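You operate a simulated robot arm through the tools that you are given. There is no shell and no other tool.

You are at the controls of a simulated robot arm. One attempt, no reset.

TASK
Put things in order on the wooden drawer bench top. At the end: the grey oil bottle stands where the cream number box stood; the blue-ended block stands where the grey oil bottle stood; the cream number box from the wooden drawer bench top is on the silver steel tray; the dark grey sensor stands where the blue-ended block stood; whatever was shut is shut again. Leave all else as you found it, and nothing knocked over.

Only the result counts: the job must be done as asked and must still hold three seconds after the hand-in. Knocking over, shifting, dropping, spilling or breaking anything else fails it.

THE ROBOT
A 7-joint arm with a two-finger gripper, fixed in place. Base frame: the origin is at the foot of the arm, x ahead of it, y to its left, z up; the work surface is at about z = 880. Units: mm, degrees, N and s.
With the tool pointing down near the work surface it reaches from about 340 to 720 mm from the base axis. Its first joint turns from -66.0 to 66.0 degrees. Payload 2.45 kg.
The tool frame sits at the grasp point between the pads (the TCP): z along the fingers, y along the line on which they close. The tips reach 26 mm beyond it. The gripper opens to 96 mm. The gripper's body begins 69 mm behind the TCP.
Orientation is that of the tool frame in the base frame, as a unit quaternion [w, x, y, z]. With the fingers straight down and closing along the base's y, the tool's x points along the base's -x, its y along +y and its z along -z.

THE INTERFACE
- The arm moves only by the tool play_rows. Its argument "moves" is one flat list of numbers, 7 for each row, row after row: the shift along the tool's x, y, z in mm, then the turn, a rotation vector about the tool's x, y, z in degrees, then the closure, from 0 (fully open) to 1 (shut). In form: [tx, ty, tz, rx, ry, rz, jaw, tx, ty, tz, rx, ry, rz, jaw, ...]. A call has 1 to 20 rows; each row shifts and turns the commanded pose from where the row before left it, along the tool's axes as they then stand. Each row takes 0.2 s and may step no farther than 50 mm and 8.6 degrees from the row before; otherwise, or with a gripper value out of range, the whole call is refused. Where a pose cannot be reached the arm comes as near as it can. A force on the tool above 40 N (or 10 N above the force at the start of the call, whichever is more), or a blocked arm, ends the call early, and 0.2 s more pass. The fingers move at their own pace and stop on an object; they squeeze with about 30 N. The grip force told is the motor's: it shows also when the fingers shut on nothing. Time passes only in rows, and 0.2 s behind the last, so rows that do not move let the fingers close. The reply holds the time, the measured pose of the TCP, the force on the tool along the base axes, the opening and the grip force, in the units named above and with some noise, with the torque about the TCP (base axes, N m) and any sound that the robot's microphone picked up.
- Cameras (640 x 400 px; columns grow to the right, rows downward): "scene" is fixed at [177.1, -425, 1400.1]; the picture's right is [0.45, -0.89, 0.00], its down [-0.71, -0.36, -0.61] and it looks along [0.55, 0.28, -0.79] (base axes); focal length 356 px, centre (320, 200). "wrist" rides on the gripper at [82, 3, -98] in the tool frame; the picture's right is [-0.04, 1.00, 0.00], its down [-0.73, -0.03, -0.68] and it looks along [-0.68, -0.03, 0.73] (tool axes); focal length 256 px, centre (320, 200). There is no depth. A picture from a camera that has moved, and an enlarged one, comes with that camera's place and axes in the base frame and with its lens.
- capture(camera): a new picture of that camera. The clock stands still meanwhile.
- zoom(camera, box): a new picture of the part [left, top, right, bottom] of that camera's present view, enlarged. The clock stands still meanwhile.
- hand_in(): hands the job in; it is judged then, once.

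Nothing tells you positions but the pictures and the camera data. Unless the task says otherwise, let go and move clear before handing in.

The tools are called after "Request:" as name(argument=value, ...) on one line, values as JSON. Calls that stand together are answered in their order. play_rows: Moves the arm, as the interface text tells. Its arguments: {"type":"object","properties":{"moves":{"type":"array","items":{"type":"number"}}},"required":["moves"]} The other tools are called the same way: capture (camera) takes a picture; zoom (camera, box) takes an enlarged picture of a part of a camera's view; hand_in () hands the job in.

At the start:

```text
time: 0.0
position: [320.8, -126.8, 1118.1]
tcp_rot: [0.0, -0.001, 1.0, 0.0]
force: [-0.3, 0.1, -0.7]
torque: [0.02, -0.01, -0.01]
width: 96.0
grip_force: 0.1
```

scene: 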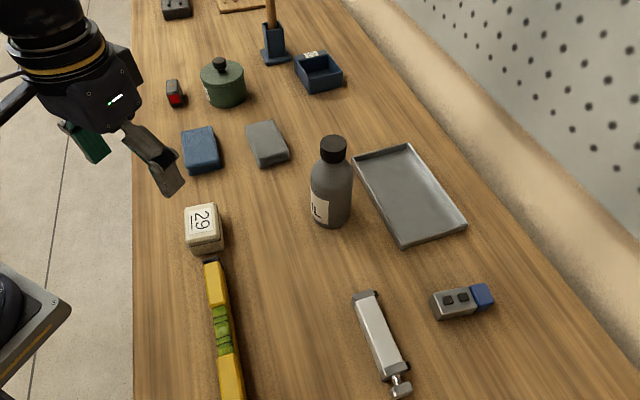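
wrist: 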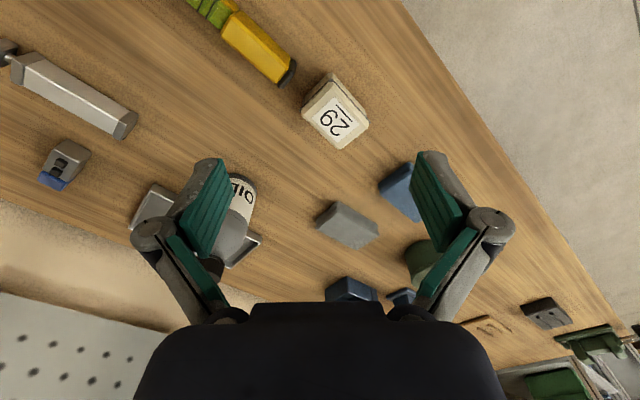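

I see a wooden bench with a cream box marked 29, a grey oil bottle, a steel tray, a blue-ended block and several other things. I'll look closer to identify each one, above all the dark grey sensor.

Request:
zoom(camera="scene", box=[130, 0, 370, 150])

Request:
zoom(camera="scene", box=[160, 110, 320, 210])

Request:
zoom(camera="scene", box=[320, 240, 560, 390])

Request:
zoom(camera="scene", box=[280, 110, 480, 260])

Request:
zoom(camera="wrist", box=[440, 250, 640, 400])

Request:
zoom(camera="scene", box=[140, 180, 300, 280])

```text
2.67 times, centred on (250, 75) of scene
camera zoom: at [177.1, -425.0, 1400.1], right [0.45, -0.89, 0.0], down [-0.71, -0.36, -0.61], along [0.55, 0.28, -0.79], focal length 949 px, centre (507, 533)
```

zoom: 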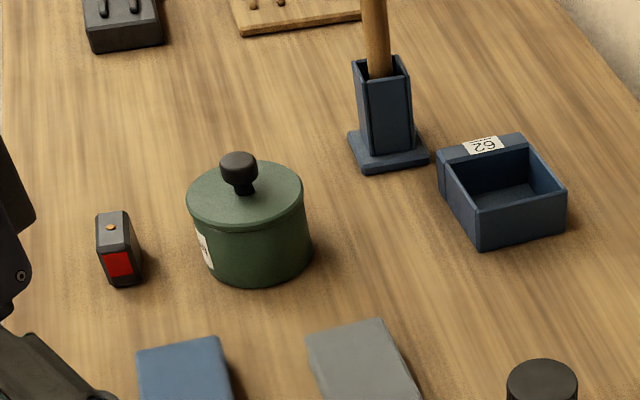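

```text
4.00 times, centred on (240, 160) of scene
camera zoom: at [177.1, -425.0, 1400.1], right [0.45, -0.89, 0.0], down [-0.71, -0.36, -0.61], along [0.55, 0.28, -0.79], focal length 1423 px, centre (640, 360)
```

zoom: 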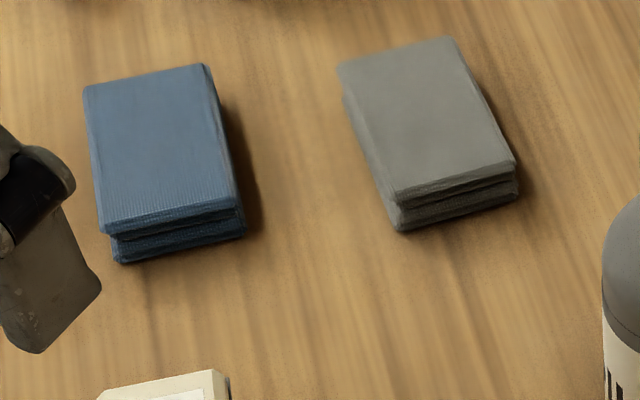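

```text
2.67 times, centred on (440, 315) of scene
camera zoom: at [177.1, -425.0, 1400.1], right [0.45, -0.89, 0.0], down [-0.71, -0.36, -0.61], along [0.55, 0.28, -0.79], focal length 949 px, centre (0, -107)
```

zoom: 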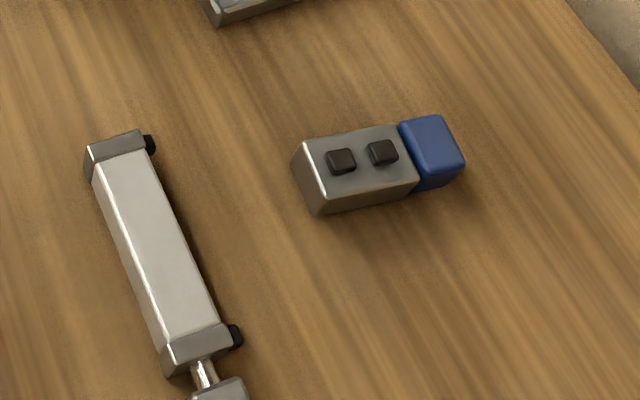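

```text
2.67 times, centred on (380, 185) of scene
camera zoom: at [177.1, -425.0, 1400.1], right [0.45, -0.89, 0.0], down [-0.71, -0.36, -0.61], along [0.55, 0.28, -0.79], focal length 949 px, centre (160, 240)
```

zoom: 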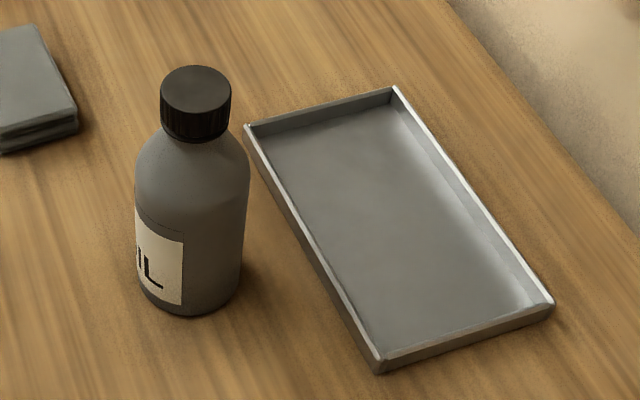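

```text
2.67 times, centred on (540, 325) of wrist
camera zoom: at [238.8, -123.5, 1215.7], right [0.04, 1.0, 0.0], down [0.73, -0.03, 0.68], along [0.68, -0.03, -0.73], focal length 683 px, centre (-267, -133)
```

zoom: 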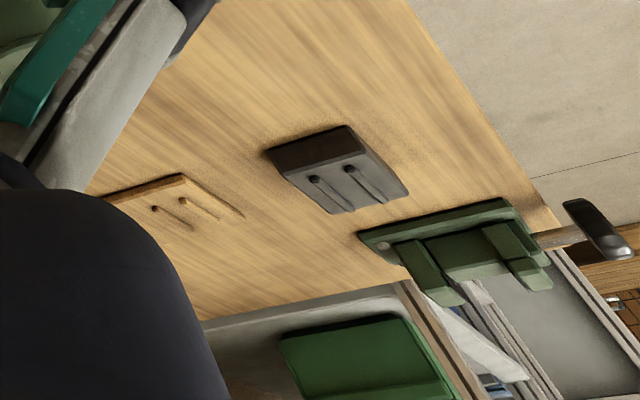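

```text
4.00 times, centred on (220, 230) of scene
camera zoom: at [177.1, -425.0, 1400.1], right [0.45, -0.89, 0.0], down [-0.71, -0.36, -0.61], along [0.55, 0.28, -0.79], focal length 1423 px, centre (720, 80)
```

zoom: 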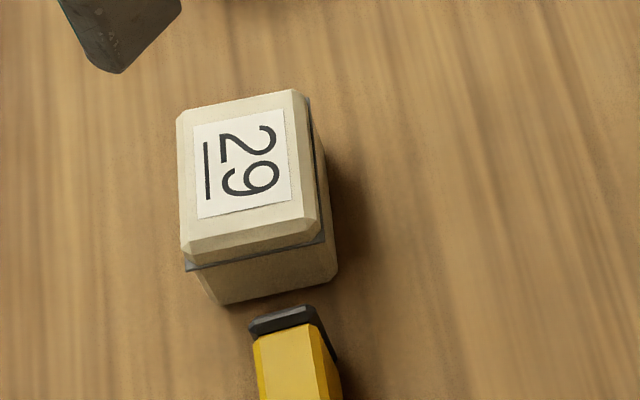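

Request:
zoom(camera="wrist", box=[240, 40, 400, 140])

Request:
zoom(camera="scene", box=[170, 240, 290, 400])

Request:
zoom(camera="wrist", box=[0, 120, 320, 320])

```text
4.00 times, centred on (320, 90) of wrist
camera zoom: at [238.8, -123.5, 1215.7], right [0.04, 1.0, 0.0], down [0.73, -0.03, 0.68], along [0.68, -0.03, -0.73], focal length 1024 px, centre (320, 640)
```

zoom: 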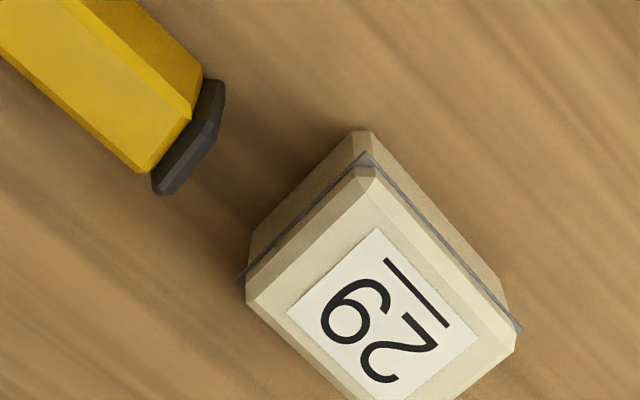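

```text
2.50 times, centred on (230, 320) of scene
camera zoom: at [177.1, -425.0, 1400.1], right [0.45, -0.89, 0.0], down [-0.71, -0.36, -0.61], along [0.55, 0.28, -0.79], focal length 890 px, centre (545, -100)
```

zoom: 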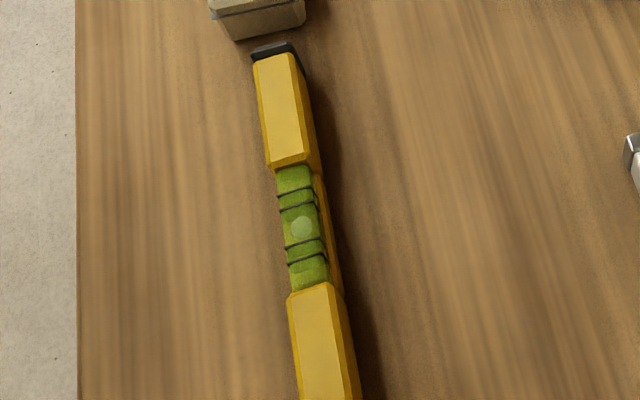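

```text
2.00 times, centred on (160, 220) of wrist
camera zoom: at [238.8, -123.5, 1215.7], right [0.04, 1.0, 0.0], down [0.73, -0.03, 0.68], along [0.68, -0.03, -0.73], focal length 512 px, centre (640, 160)
```

zoom: 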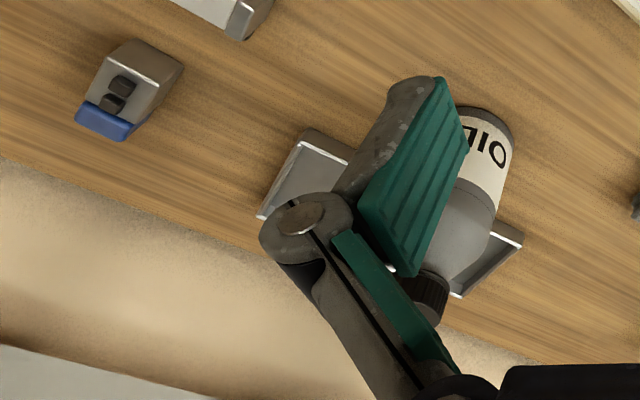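

The box is about 48 × 70 mm and 45 tall, centred near (381, -107) and yawed about 42°. The bottle is near (519, -273), the blue-ended block near (452, -518), and the sensor (small, with a red face) near (649, 192). I'll turn the gripper to match the box and hover above it for a closer look.

Request:
play_rows(moves=[0, 0, 0, 0, 0, -8.5, 0, 0, 0, 0, 0, 0, -8.5, 0, 0, 0, 0, 0, 0, -8.5, 0, 0, 0, 0, 0, 0, -8.5, 0, 0, 0, 0, 0, 0, -8.5, 0, -14.45, -6.7, 22, 0, 0, 0, 0, -14.45, -6.7, 22, 0, 0, 0, 0, -14.45, -6.7, 22, 0, 0, 0, 0, -14.45, -6.7, 22, 0, 0, 0, 0, 0, 0, 0, 0, 0, 0, 0])

Request:
capture(camera="wrist")

Request:
capture(camera="scene")

```text
time: 2.2
position: [380.5, -106.2, 1029.9]
tcp_rot: [0.0, -0.362, 0.932, 0.0]
force: [-0.3, 0.0, -0.9]
torque: [0.02, -0.02, 0.02]
width: 96.1
grip_force: 0.1
```

```text
taken
camera wrist: at [318.4, -159.9, 1127.1], right [-0.65, 0.76, 0.0], down [0.56, 0.47, 0.68], along [0.52, 0.44, -0.73], focal length 256 px, centre (320, 200)
```

wrist: 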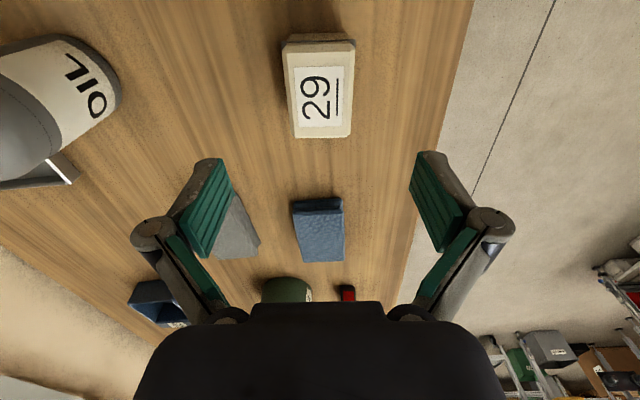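

```text
taken
```

scene: 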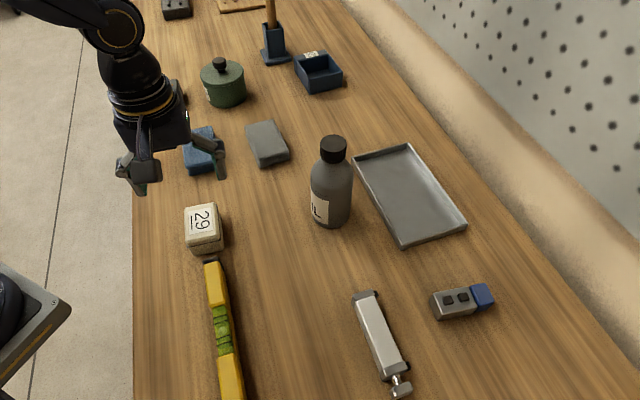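

Request:
zoom(camera="wrist", box=[256, 20, 384, 160])

Request:
zoom(camera="scene", box=[300, 120, 400, 240])

```text
2.86 times, centred on (320, 90) of wrist
camera zoom: at [318.4, -159.9, 1127.1], right [-0.65, 0.76, 0.0], down [0.56, 0.47, 0.68], along [0.52, 0.44, -0.73], focal length 731 px, centre (320, 514)
```

zoom: 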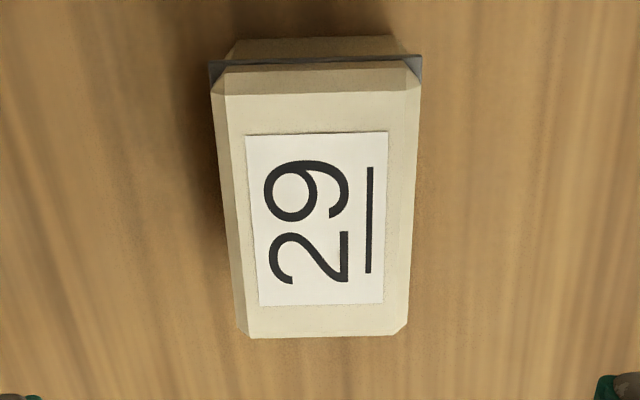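

```text
3.33 times, centred on (350, 180) of scene
camera zoom: at [177.1, -425.0, 1400.1], right [0.45, -0.89, 0.0], down [-0.71, -0.36, -0.61], along [0.55, 0.28, -0.79], focal length 1186 px, centre (220, 267)
```

zoom: 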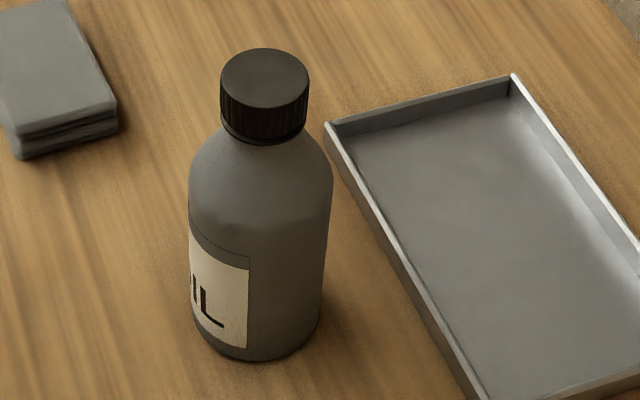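

The box is aligned under the gripper, about 1–2 mm off. I'll descend with the jaws open and then close on it.

Request:
play_rows(moves=[1.4, -0.8, 24, 0, 0, 0, 0, 0, 0, 24, 0, 0, 0, 0, 0, 0, 24, 0, 0, 0, 0, 0, 0, 24, 0, 0, 0, 0, 0, 0, 24.5, 0, 0, 0, 0, 0, 0, 0, 0, 0, 0, 0])

Request:
capture(camera="wrist")

Request:
zoom(camera="scene", box=[140, 160, 300, 290])

```text
time: 3.6
position: [378.1, -110.3, 908.7]
tcp_rot: [0.0, -0.362, 0.932, 0.0]
force: [-0.2, 0.0, 0.4]
torque: [0.02, 0.02, 0.0]
width: 96.1
grip_force: 0.1
```

```text
taken
camera wrist: at [314.7, -163.6, 1007.7], right [-0.65, 0.76, 0.0], down [0.56, 0.47, 0.68], along [0.52, 0.44, -0.73], focal length 256 px, centre (320, 200)
```

wrist: 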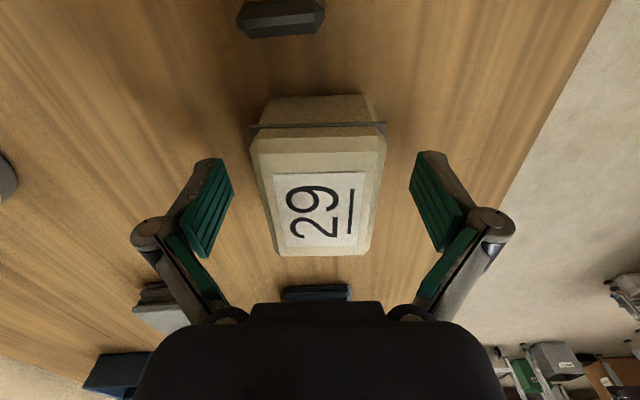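

```text
3.08 times, centred on (220, 225) of scene
camera zoom: at [177.1, -425.0, 1400.1], right [0.45, -0.89, 0.0], down [-0.71, -0.36, -0.61], along [0.55, 0.28, -0.79], focal length 1095 px, centre (628, 123)
```

zoom: 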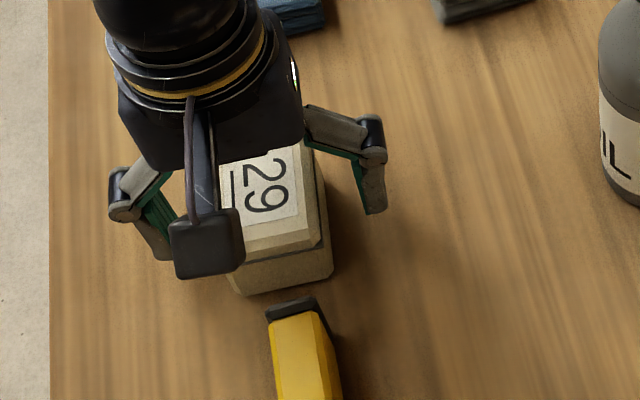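

Request:
play_rows(moves=[0, 0, 0, 0, 0, 0, 1, 0, 0, 0, 0, 0, 0, 1, 0, 0, 0, 0, 0, 0, 1, 0, 0, 0, 0, 0, 0, 1, 0, 0, 0, 0, 0, 0, 1])

Request:
capture(camera="wrist")

```text
time: 4.8
position: [378.2, -111.5, 911.1]
tcp_rot: [0.0, -0.362, 0.932, 0.0]
force: [-0.7, 0.4, 3.2]
torque: [0.05, 0.05, -0.08]
width: 51.1
grip_force: 29.3
```

```text
taken
camera wrist: at [314.6, -163.6, 1008.0], right [-0.65, 0.76, 0.0], down [0.56, 0.47, 0.68], along [0.52, 0.44, -0.73], focal length 256 px, centre (320, 200)
```

wrist: 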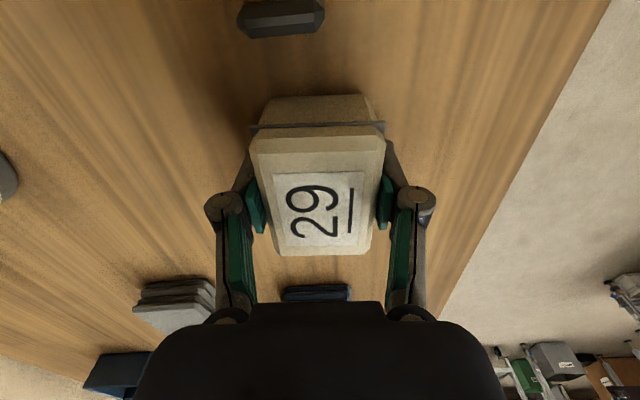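

The box is gripped at 51 mm with a firm grip. I'll lift it a little and check the hold.

Request:
play_rows(moves=[0, 0, -8, 0, 0, 0, 1, 0, 0, -12, 0, 0, 0, 1, 0, 0, -20, 0, 0, 0, 1, 0, 0, -20, 0, 0, 0, 1, 0, 0, 0, 0, 0, 0, 1])

Request:
capture(camera="wrist")

Request:
capture(camera="scene")

```text
time: 6.0
position: [378.7, -108.2, 968.2]
tcp_rot: [-0.001, -0.363, 0.932, 0.0]
force: [-0.7, 0.6, -0.4]
torque: [0.02, -0.01, 0.0]
width: 51.3
grip_force: 30.3
```

```text
taken
camera wrist: at [316.0, -161.9, 1067.5], right [-0.65, 0.76, 0.0], down [0.56, 0.47, 0.68], along [0.52, 0.44, -0.73], focal length 256 px, centre (320, 200)
```

wrist: 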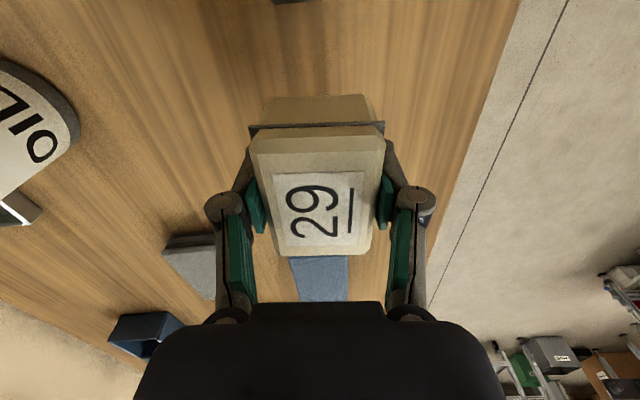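

```text
taken
```

scene: 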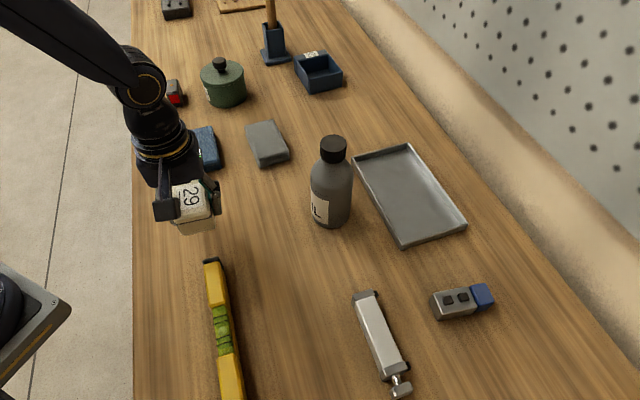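

The box is held squarely. I'll carry it around the near side of the bottle, staying well clear of it, towards the tray's closer end.

Request:
play_rows(moves=[16.66, -22.2, -4.4, 0, 0, 0, 1, 16.66, -22.2, -4.4, 0, 0, 0, 1, 16.66, -22.2, -4.4, 0, 0, 0, 1, 16.66, -22.2, -4.4, 0, 0, 0, 1, 16.66, -22.2, -4.4, 0, 0, 0, 1, 16.66, -22.2, -4.4, 0, 0, 0, 1, 16.66, -22.2, -4.4, 0, 0, 0, 1, 16.66, -22.2, -4.4, 0, 0, 0, 1, 2.27, -28.4, 0, 0, 0, 0, 1, 2.27, -28.4, 0, 0, 0, 0, 1, 2.27, -28.4, 0, 0, 0, 0, 1, 2.27, -28.4, 0, 0, 0, 0, 1, 0, 0, 0, 0, 0, 0, 1])

Request:
capture(camera="wrist")

Request:
capture(camera="scene")

```text
time: 8.8
position: [474.9, -419.8, 1000.6]
tcp_rot: [0.0, -0.362, 0.932, 0.0]
force: [-0.6, -1.0, -1.2]
torque: [-0.02, 0.02, -0.03]
width: 51.2
grip_force: 29.5
```

```text
taken
camera wrist: at [411.6, -472.6, 1099.2], right [-0.65, 0.76, 0.0], down [0.56, 0.47, 0.68], along [0.52, 0.44, -0.73], focal length 256 px, centre (320, 200)
```

wrist: 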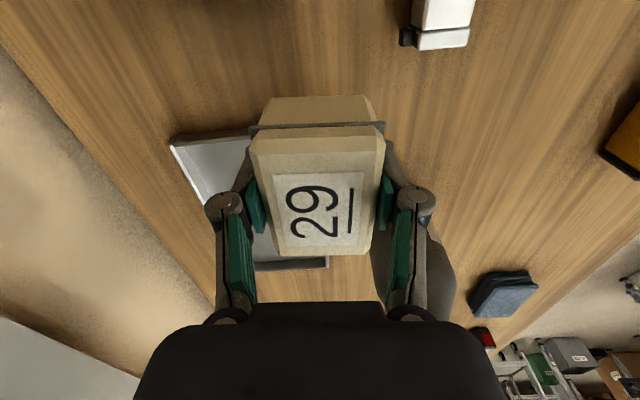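

```text
taken
```

scene: 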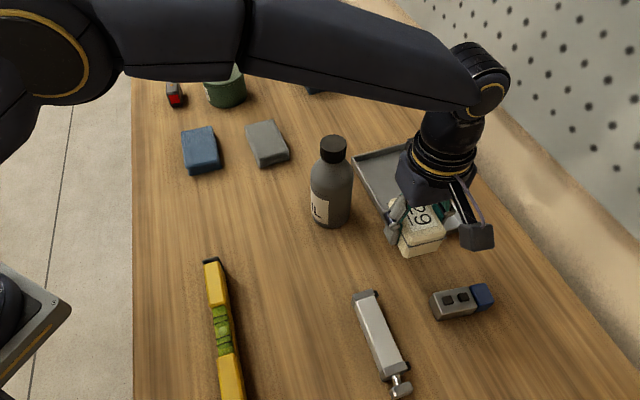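

Request:
play_rows(moves=[-20, -14.9, 0, 0, 0, 0, 1, -20, -14.9, 0, 0, 0, 0, 1, -20, -14.9, 0, 0, 0, 0, 1, -20.1, -15, 0, 0, 0, 0, 1, 0, 0, 20, 0, 0, 0, 1, 0, 0, 20, 0, 0, 0, 1, 0, 0, 0, 0, 0, 0, 1])

Request:
capture(camera="wrist")

Request:
zoom(camera="scene", box=[300, 110, 500, 270])

```text
time: 10.4
position: [572.0, -406.9, 964.2]
tcp_rot: [0.0, -0.362, 0.932, -0.001]
force: [0.6, 0.0, -0.6]
torque: [-0.01, -0.03, 0.03]
width: 51.4
grip_force: 29.7
```

```text
taken
camera wrist: at [509.1, -461.5, 1062.0], right [-0.65, 0.76, 0.0], down [0.56, 0.47, 0.68], along [0.52, 0.44, -0.73], focal length 256 px, centre (320, 200)
```

wrist: 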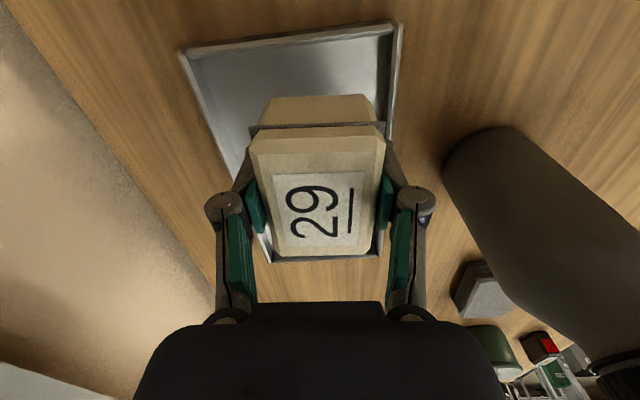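

```text
2.50 times, centred on (400, 190) of scene
camera zoom: at [177.1, -425.0, 1400.1], right [0.45, -0.89, 0.0], down [-0.71, -0.36, -0.61], along [0.55, 0.28, -0.79], focal length 890 px, centre (120, 225)
```

zoom: 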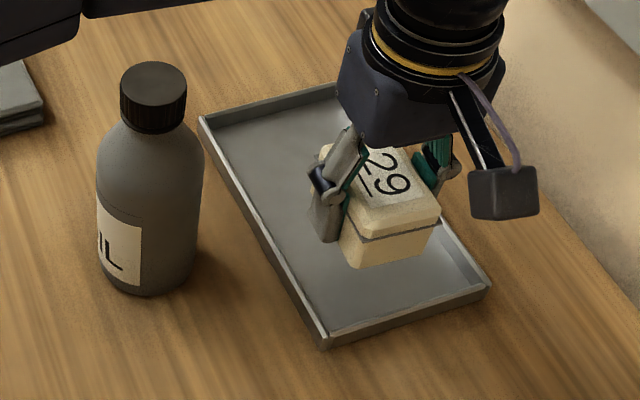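

Request:
play_rows(moves=[0, -5, 0, 0, 0, 0, 1, 0, 0, 20, 0, 0, 0, 1, 0, 0, 16, 0, 0, 0, 1, 0, 0, 8, 0, 0, 0, 1, 0, 0, 2, 0, 0, 0, 1, 0, 0, 0, 0, 0, 0, 1])

Request:
zoom(camera="scene", box=[360, 130, 480, 260])

Request:
capture(camera="wrist")

```text
time: 11.8
position: [576.1, -411.9, 917.5]
tcp_rot: [0.0, -0.363, 0.932, 0.0]
force: [-0.1, -0.1, -1.5]
torque: [-0.03, 0.02, -0.01]
width: 51.2
grip_force: 30.0
```

```text
3.08 times, centred on (420, 195) of scene
camera zoom: at [177.1, -425.0, 1400.1], right [0.45, -0.89, 0.0], down [-0.71, -0.36, -0.61], along [0.55, 0.28, -0.79], focal length 1095 px, centre (12, 215)
```

zoom: 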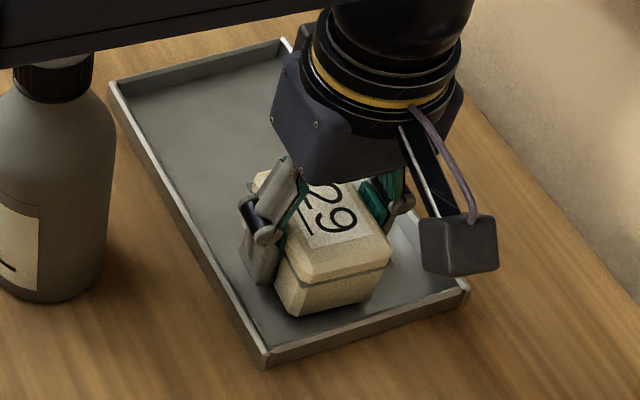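

```text
taken
camera wrist: at [512.8, -465.8, 1015.3], right [-0.65, 0.76, 0.0], down [0.56, 0.47, 0.68], along [0.52, 0.44, -0.73], focal length 256 px, centre (320, 200)
```

wrist: 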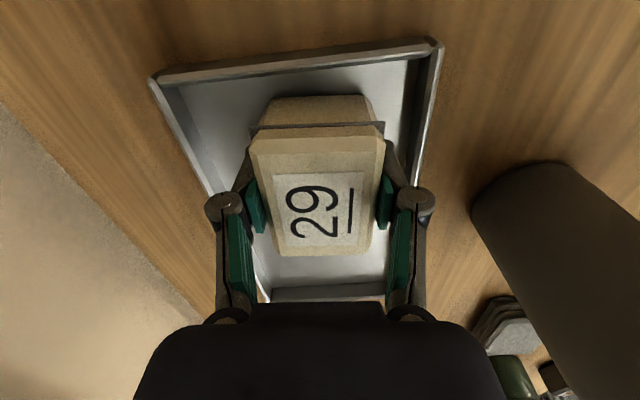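

Request:
play_rows(moves=[0, 0, 1, 0, 0, 0, 1, 0, 0, 1, 0, 0, 0, 1, 0, 0, 1, 0, 0, 0, 1, 0, 0, 0, 0, 0, 0, 1])

```text
time: 12.8
position: [574.5, -413.4, 913.9]
tcp_rot: [-0.001, -0.363, 0.932, -0.001]
force: [0.1, 0.2, 0.1]
torque: [-0.01, 0.02, -0.01]
width: 51.4
grip_force: 29.9
```

Request:
play_rows(moves=[0, 0, 1, 0, 0, 0, 1, 0, 0, 0, 0, 0, 0, 1])

Request:
zoom(camera="scene", box=[380, 180, 480, 260])

```text
time: 13.4
position: [574.4, -412.8, 914.7]
tcp_rot: [-0.001, -0.362, 0.932, 0.0]
force: [-0.5, 0.5, -0.5]
torque: [0.02, 0.01, 0.01]
width: 51.3
grip_force: 30.0
```

```text
5.00 times, centred on (430, 220) of scene
camera zoom: at [177.1, -425.0, 1400.1], right [0.45, -0.89, 0.0], down [-0.71, -0.36, -0.61], along [0.55, 0.28, -0.79], focal length 1779 px, centre (-230, 100)
```

zoom: 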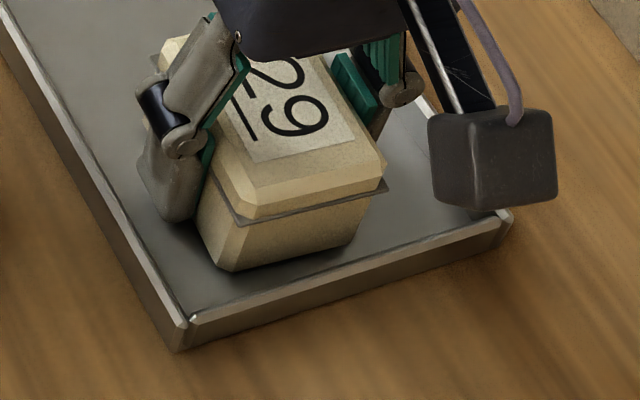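

Request:
play_rows(moves=[0, 0, 0.8, 0, 0, 0, 1, 0, 0, 0, 0, 0, 0, 1])

Request:
play_rows(moves=[0, 0, 0.8, 0, 0, 0, 1, 0, 0, 0, 0, 0, 0, 1])

Request:
capture(camera="wrist")

```text
time: 14.0
position: [574.6, -412.9, 914.3]
tcp_rot: [0.0, -0.362, 0.932, -0.001]
force: [-0.7, 0.4, 4.2]
torque: [-0.02, -0.01, -0.01]
width: 51.2
grip_force: 29.7
```

```text
time: 14.6
position: [575.0, -413.4, 913.6]
tcp_rot: [0.0, -0.363, 0.932, -0.002]
force: [-4.0, 3.0, 17.9]
torque: [0.16, 0.19, 0.0]
width: 51.1
grip_force: 30.2
```

```text
taken
camera wrist: at [511.8, -466.2, 1011.9], right [-0.65, 0.76, 0.0], down [0.56, 0.47, 0.68], along [0.52, 0.44, -0.73], focal length 256 px, centre (320, 200)
```

wrist: 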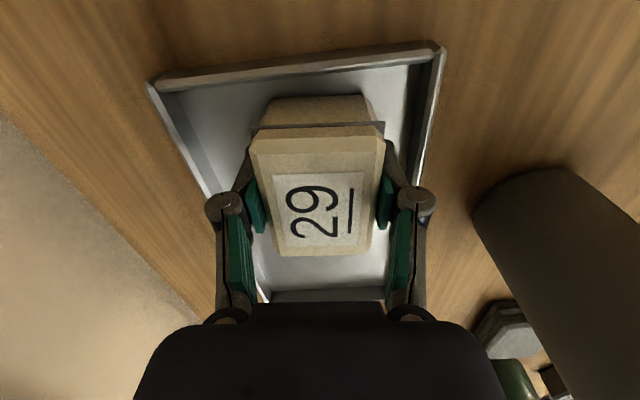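

The box rests on the tray floor. I'll open the jaws partway, so the fingers stay off the rim, and rise.

Request:
play_rows(moves=[0, 0, -0.8, 0, 0, 0, 1, 0, 0, 0, 0, 0, 0, 0.4, 0, 0, 0, 0, 0, 0, 0.3, 0, 0, 0, 0, 0, 0, 0.3, 0, 0, 0, 0, 0, 0, 0.3])

Request:
capture(camera="wrist")

```text
time: 15.8
position: [574.8, -410.9, 913.4]
tcp_rot: [0.0, -0.363, 0.932, 0.001]
force: [-0.2, -0.3, -0.6]
torque: [0.04, 0.01, 0.0]
width: 67.4
grip_force: 0.0
```

```text
taken
camera wrist: at [512.2, -464.9, 1011.2], right [-0.65, 0.76, 0.0], down [0.56, 0.47, 0.68], along [0.52, 0.44, -0.73], focal length 256 px, centre (320, 200)
```

wrist: 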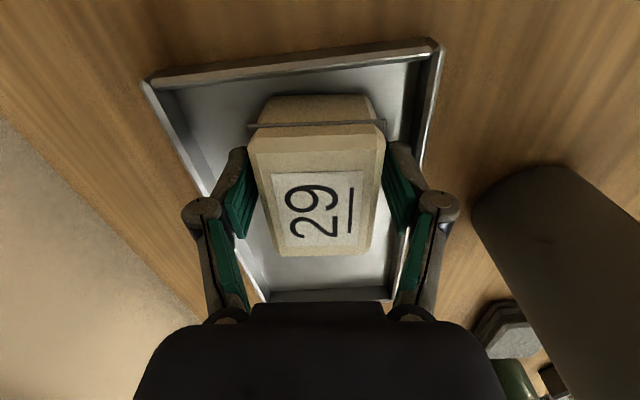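

Request:
play_rows(moves=[0, 0, -15, 0, 0, 0, 0.3, 0, 0, -25, 0, 0, 0, 0.3, 0, 0, -25, 0, 0, 0, 0.3, 0, 0, -25, 0, 0, 0, 0.3, 19.6, 15.6, -25, 0, 0, 0, 0, 19.6, 15.6, -25, 0, 0, 0, 0, 19.6, 15.6, -25, 0, 0, 0, 0, 19.6, 15.6, -25, 0, 0, 0, 0, 0, 0, 0, 0, 0, 0, 0])

Request:
capture(camera="wrist")

Request:
capture(camera="scene")

```text
time: 17.8
position: [472.3, -415.0, 1103.8]
tcp_rot: [0.0, -0.363, 0.932, 0.001]
force: [0.0, -0.3, -0.2]
torque: [0.0, 0.0, 0.01]
width: 95.9
grip_force: 0.0
out of reach, approached as far as the arm can: row 4
```

```text
taken
camera wrist: at [409.1, -469.7, 1201.3], right [-0.65, 0.76, 0.0], down [0.56, 0.47, 0.68], along [0.52, 0.44, -0.73], focal length 256 px, centre (320, 200)
```

wrist: 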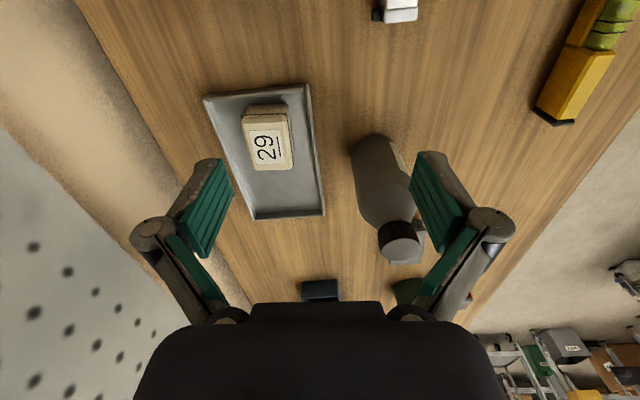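

```text
taken
```

scene: 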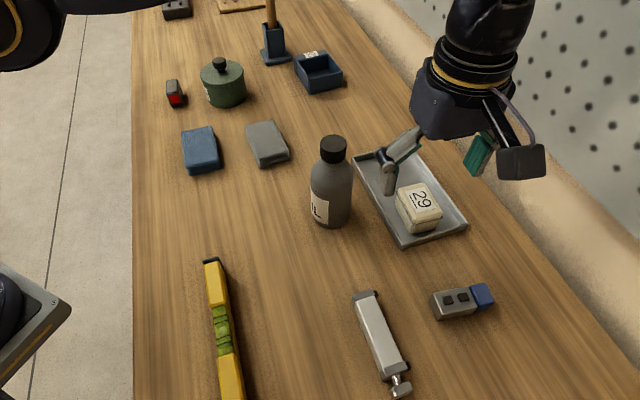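

Request:
play_rows(moves=[-10.5, 24.5, 0, 0, 0, 0, 0, -10.5, 24.5, 0, 0, 0, 0, 0, -10.5, 24.5, 0, 0, 0, 0, 0, 0, 0, 0, 0, 0, 0, 0])

Request:
capture(camera="wrist")

Request:
zoom(camera="wrist", box=[240, 80, 400, 240])

```text
time: 18.8
position: [443.9, -342.9, 1101.8]
tcp_rot: [0.0, -0.362, 0.932, -0.001]
force: [-0.3, -0.6, 0.1]
torque: [0.01, 0.01, -0.04]
width: 96.1
grip_force: 0.0
```

```text
taken
camera wrist: at [381.6, -395.7, 1201.1], right [-0.65, 0.76, 0.0], down [0.56, 0.47, 0.68], along [0.52, 0.44, -0.73], focal length 256 px, centre (320, 200)
```

wrist: 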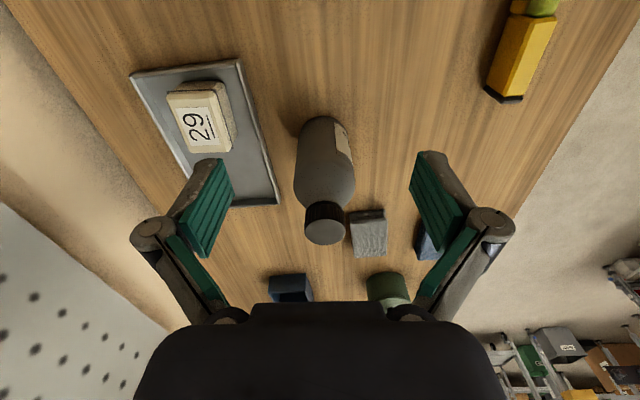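

```text
2.50 times, centred on (320, 160) of wrist
camera zoom: at [381.6, -395.7, 1201.1], right [-0.65, 0.76, 0.0], down [0.56, 0.47, 0.68], along [0.52, 0.44, -0.73], focal length 640 px, centre (320, 300)
```

zoom: 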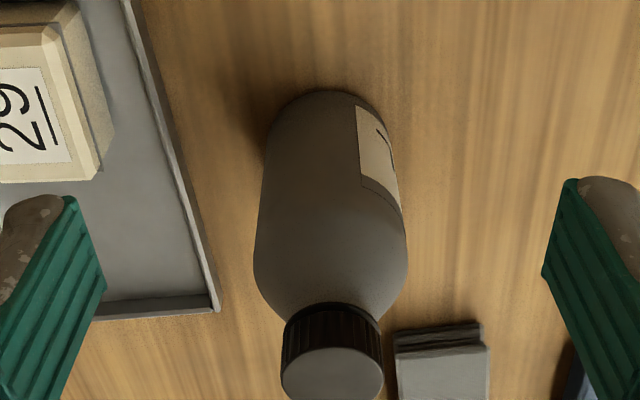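

The bottle is about 66 mm wide and 167 tall, with its axis near (518, -274.5). I'll move over it at the present height, then look before descending.

Request:
play_rows(moves=[-25.1, 0.1, 0, 0, 0, 0, 0, -25.1, 0.1, 0, 0, 0, 0, 0, -25.1, 0.1, 0, 0, 0, 0, 0, -25.1, 0.1, 0, 0, 0, 0, 0, 0, 0, 15, 0, 0, 0, 0, 0, 0, 0, 0, 0, 0, 0])

Request:
capture(camera="wrist")

Request:
zoom(camera="scene", box=[260, 50, 440, 240])

```text
time: 20.2
position: [519.3, -273.4, 1088.1]
tcp_rot: [0.0, -0.363, 0.932, 0.0]
force: [-0.6, -0.4, -0.8]
torque: [0.01, 0.0, -0.01]
width: 96.3
grip_force: 0.0
```

```text
taken
camera wrist: at [456.8, -326.9, 1186.2], right [-0.65, 0.76, 0.0], down [0.56, 0.47, 0.68], along [0.52, 0.44, -0.73], focal length 256 px, centre (320, 200)
```

wrist: 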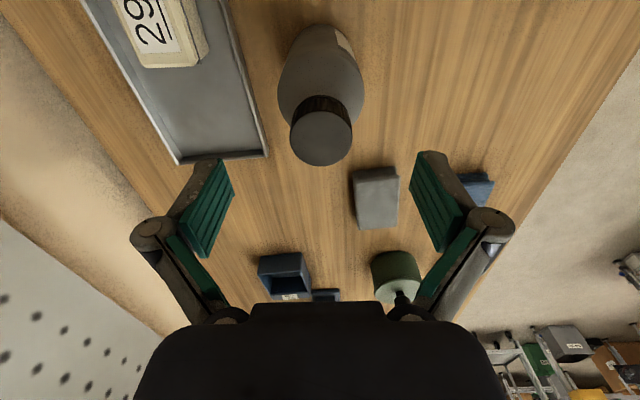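

```text
2.11 times, centred on (350, 145) of scene
camera zoom: at [177.1, -425.0, 1400.1], right [0.45, -0.89, 0.0], down [-0.71, -0.36, -0.61], along [0.55, 0.28, -0.79], focal length 749 px, centre (257, 316)
```

zoom: 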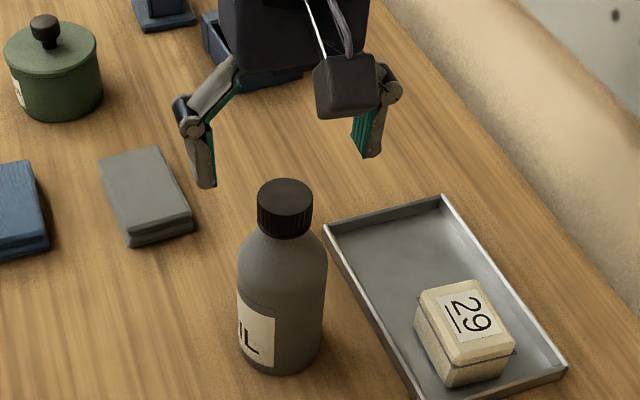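

Request:
play_rows(moves=[3, 0, 20, 0, 0, 0, 0, 0, 0, 20, 0, 0, 0, 0, 0, 0, 20, 0, 0, 0, 0, 0, 0, 20, 0, 0, 0, 0, 0, 0, 10, 0, 0, 0, 0, 0, 0, 0, 0, 0, 0, 0])

Request:
capture(camera="wrist")

Request:
zoom(camera="scene", box=[260, 80, 420, 240])

```text
time: 21.6
position: [516.9, -273.5, 999.2]
tcp_rot: [-0.001, -0.362, 0.932, 0.0]
force: [0.0, 0.2, 0.4]
torque: [0.0, 0.0, 0.02]
width: 95.7
grip_force: 0.1
```

```text
taken
camera wrist: at [453.8, -327.5, 1096.8], right [-0.65, 0.76, 0.0], down [0.56, 0.47, 0.68], along [0.52, 0.44, -0.73], focal length 256 px, centre (320, 200)
```

wrist: 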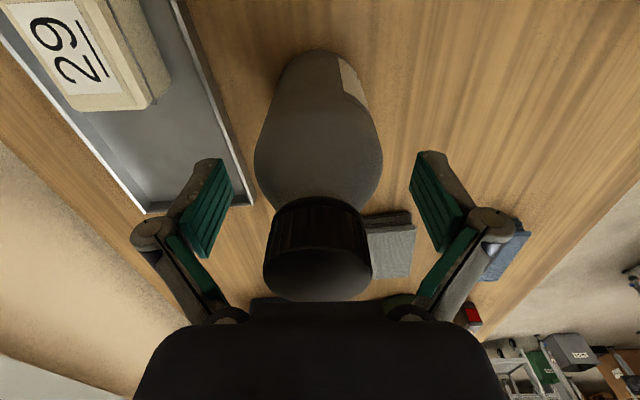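

```text
2.50 times, centred on (340, 160) of scene
camera zoom: at [177.1, -425.0, 1400.1], right [0.45, -0.89, 0.0], down [-0.71, -0.36, -0.61], along [0.55, 0.28, -0.79], focal length 890 px, centre (270, 300)
```

zoom: 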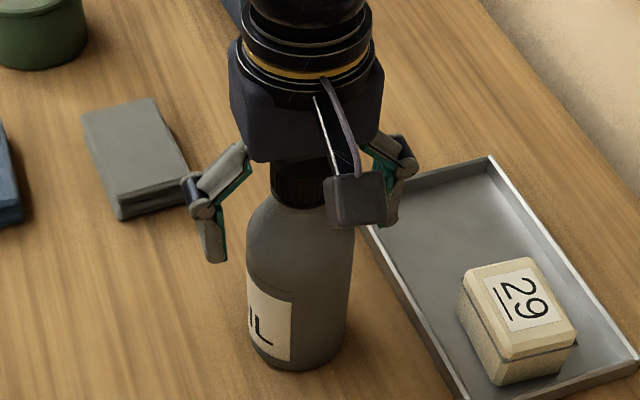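

Request:
play_rows(moves=[0, 0, 5, 0, 0, 0, 0, 0, 0, 5, 0, 0, 0, 0, 0, 0, 3, 0, 0, 0, 0, 0, 0, 0, 0, 0, 0, 0])

Request:
capture(camera="wrist")

Request:
zoom(camera="scene", box=[280, 100, 400, 240])

```text
time: 22.6
position: [514.5, -273.8, 985.3]
tcp_rot: [-0.001, -0.363, 0.932, -0.001]
force: [0.9, -0.7, 1.3]
torque: [-0.03, -0.01, 0.03]
width: 96.1
grip_force: 0.0
```

```text
taken
camera wrist: at [452.3, -327.3, 1083.2], right [-0.65, 0.76, 0.0], down [0.56, 0.47, 0.68], along [0.52, 0.44, -0.73], focal length 256 px, centre (320, 200)
```

wrist: 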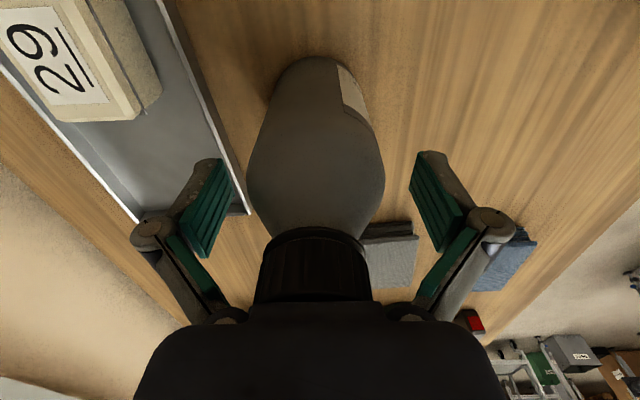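

```text
2.86 times, centred on (340, 170) of scene
camera zoom: at [177.1, -425.0, 1400.1], right [0.45, -0.89, 0.0], down [-0.71, -0.36, -0.61], along [0.55, 0.28, -0.79], focal length 1017 px, centre (263, 286)
```

zoom: 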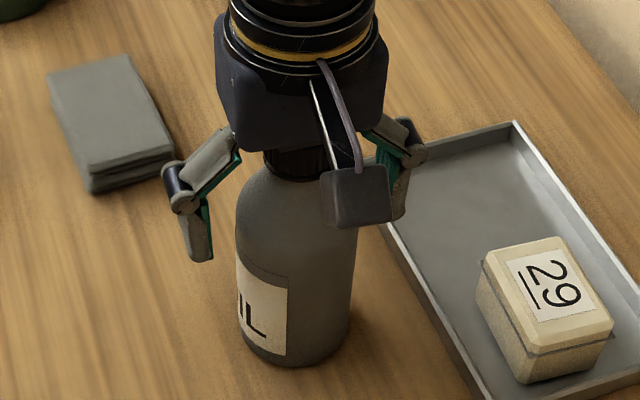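

Request:
play_rows(moves=[0, 0, 0, 0, 0, 0, 0.3, 0, 0, 0, 0, 0, 0, 1, 0, 0, 0, 0, 0, 0, 1, 0, 0, 0, 0, 0, 0, 1, 0, 0, 0, 0, 0, 0, 1])

Request:
capture(camera="wrist")

Request:
zoom(camera="scene", box=[280, 100, 400, 240])

```text
time: 23.8
position: [515.6, -274.7, 984.5]
tcp_rot: [-0.001, -0.362, 0.932, -0.001]
force: [1.6, -1.7, 5.9]
torque: [-0.14, -0.17, -0.04]
width: 66.6
grip_force: 30.0
```

```text
taken
camera wrist: at [452.5, -327.5, 1083.9], right [-0.65, 0.76, 0.0], down [0.56, 0.47, 0.68], along [0.52, 0.44, -0.73], focal length 256 px, centre (320, 200)
```

wrist: 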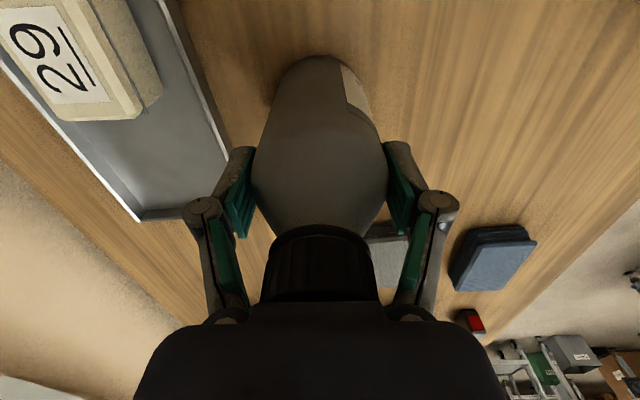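

```text
2.86 times, centred on (340, 170) of scene
camera zoom: at [177.0, -425.0, 1400.1], right [0.45, -0.89, 0.0], down [-0.71, -0.36, -0.61], along [0.55, 0.28, -0.79], focal length 1017 px, centre (263, 286)
```

zoom: 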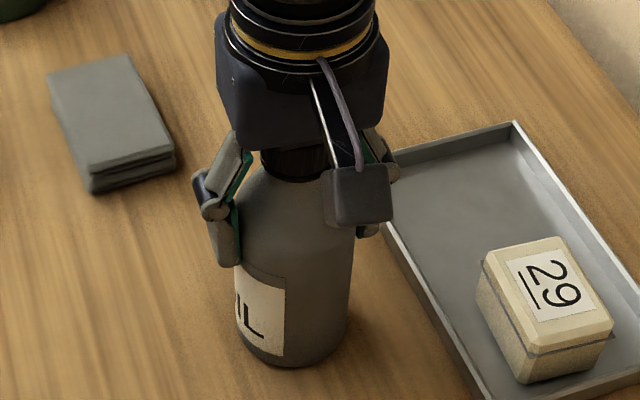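

Request:
play_rows(moves=[0, 0, -4, 0, 0, 0, 1, 0, 0, -8, 0, 0, 0, 1, 0, 0, -10, 0, 0, 0, 1, 0, 0, 0, 0, 0, 0, 1])

Request:
capture(camera="wrist")

Request:
zoom(camera="scene", box=[280, 100, 400, 240])

```text
time: 24.8
position: [514.6, -274.4, 1006.9]
tcp_rot: [0.0, -0.362, 0.932, -0.001]
force: [0.3, 0.0, -4.5]
torque: [0.02, 0.02, -0.02]
width: 66.6
grip_force: 30.2
```

```text
taken
camera wrist: at [451.3, -327.6, 1104.2], right [-0.65, 0.76, 0.0], down [0.56, 0.47, 0.68], along [0.52, 0.44, -0.73], focal length 256 px, centre (320, 200)
```

wrist: 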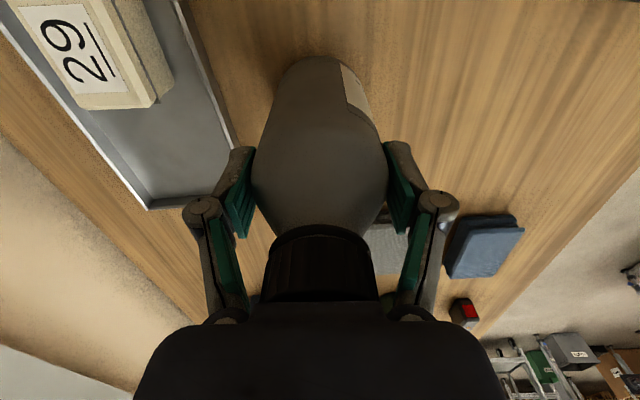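

```text
2.86 times, centred on (340, 170) of scene
camera zoom: at [177.2, -425.0, 1400.1], right [0.45, -0.89, 0.0], down [-0.71, -0.36, -0.61], along [0.55, 0.28, -0.79], focal length 1017 px, centre (263, 286)
```

zoom: 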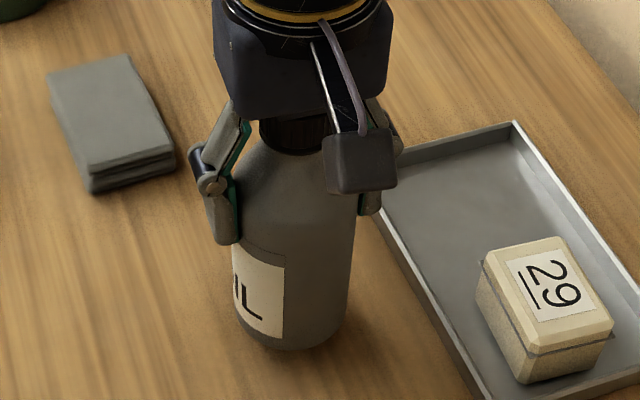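

The bottle is lifted cleanly with no slip. I'll raise it a little more and carry it over to where the number box stood.

Request:
play_rows(moves=[0, 0, -15, 0, 0, 0, 1, 0, 0, -15, 0, 0, 0, 1, -1.15, 21.4, 0, 0, 0, 0, 1, -1.15, 21.4, 0, 0, 0, 0, 1, -1.15, 21.4, 0, 0, 0, 0, 1, -1.15, 21.4, 0, 0, 0, 0, 1, -1.15, 21.4, 0, 0, 0, 0, 1, -1.15, 21.4, 0, 0, 0, 0, 1, -1.15, 21.4, 0, 0, 0, 0, 1, -1.15, 21.4, 0, 0, 0, 0, 1, -1.15, 21.4, 0, 0, 0, 0, 1, -1.15, 21.2, 0, 0, 0, 0, 1, 0, 0, 0, 0, 0, 0, 1])

Request:
capture(camera="wrist")

Request:
capture(camera="scene")

```text
time: 27.6
position: [380.0, -108.9, 1035.9]
tcp_rot: [0.0, -0.362, 0.932, 0.0]
force: [0.6, 0.7, -3.6]
torque: [-0.01, -0.02, 0.01]
width: 66.7
grip_force: 30.3
```

```text
taken
camera wrist: at [317.0, -162.6, 1134.0], right [-0.65, 0.76, 0.0], down [0.56, 0.47, 0.68], along [0.52, 0.44, -0.73], focal length 256 px, centre (320, 200)
```

wrist: 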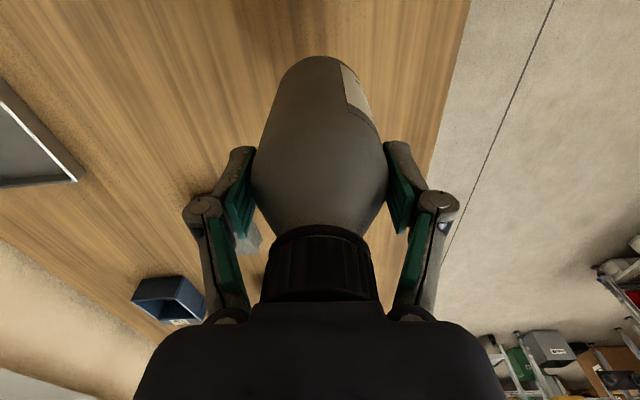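

```text
taken
```

scene: 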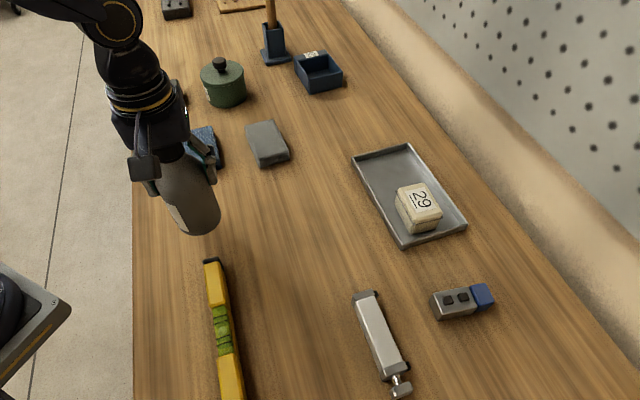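

Request:
play_rows(moves=[0, 0, 15, 0, 0, 0, 1, 0, 0, 15, 0, 0, 0, 1, 0, 0, 10, 0, 0, 0, 1, 0, 0, 6, 0, 0, 0, 1, 0, 0, 3, 0, 0, 0, 1, 0, 0, 1, 0, 0, 0, 1, 0, 0, 0, 0, 0, 0, 1])

Request:
capture(camera="wrist")

Request:
zoom(camera="scene", box=[140, 130, 300, 290])

```text
time: 29.2
position: [379.7, -109.2, 985.8]
tcp_rot: [0.0, -0.362, 0.932, 0.0]
force: [-2.8, -0.5, 3.1]
torque: [-0.15, 0.06, -0.04]
width: 66.6
grip_force: 30.3
```

```text
taken
camera wrist: at [316.6, -162.9, 1084.0], right [-0.65, 0.76, 0.0], down [0.56, 0.47, 0.68], along [0.52, 0.44, -0.73], focal length 256 px, centre (320, 200)
```

wrist: 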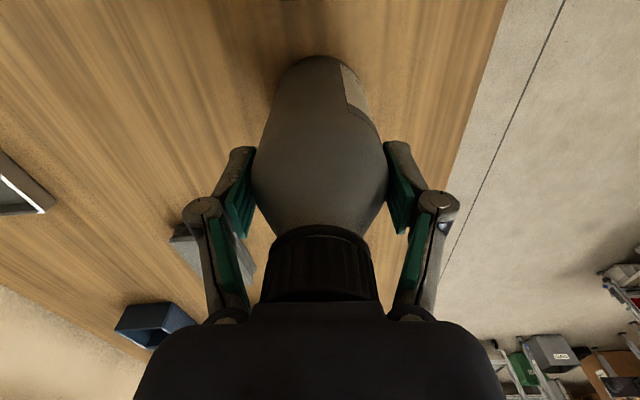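

```text
2.50 times, centred on (220, 210) of scene
camera zoom: at [177.0, -425.0, 1400.1], right [0.45, -0.89, 0.0], down [-0.71, -0.36, -0.61], along [0.55, 0.28, -0.79], focal length 890 px, centre (570, 175)
```

zoom: 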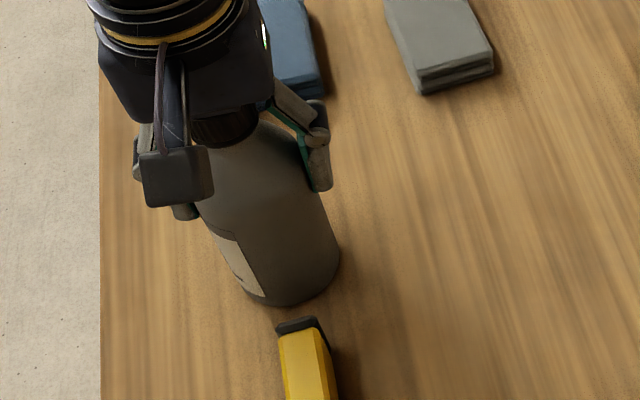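

The bottle is resting on the bench. I'll release it and rise straight up.

Request:
play_rows(moves=[0, 0, 0, 0, 0, 0, 0.25, 0, 0, 0, 0, 0, 0, 0.1, 0, 0, 0, 0, 0, 0, 0, 0, 0, 0, 0, 0, 0, 0, 0, 0, 0, 0, 0, 0, 0])

Request:
capture(camera="wrist")

```text
time: 30.4
position: [379.4, -109.4, 986.3]
tcp_rot: [0.0, -0.362, 0.932, 0.0]
force: [0.8, -0.1, -0.2]
torque: [-0.02, 0.01, -0.03]
width: 95.9
grip_force: 0.0
```

```text
taken
camera wrist: at [316.7, -162.8, 1084.0], right [-0.65, 0.76, 0.0], down [0.56, 0.47, 0.68], along [0.52, 0.44, -0.73], focal length 256 px, centre (320, 200)
```

wrist: 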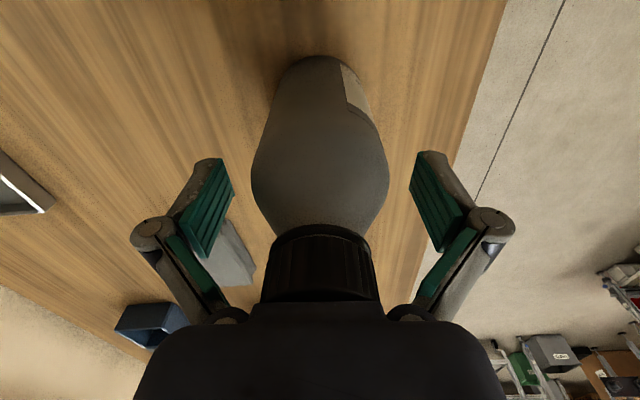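

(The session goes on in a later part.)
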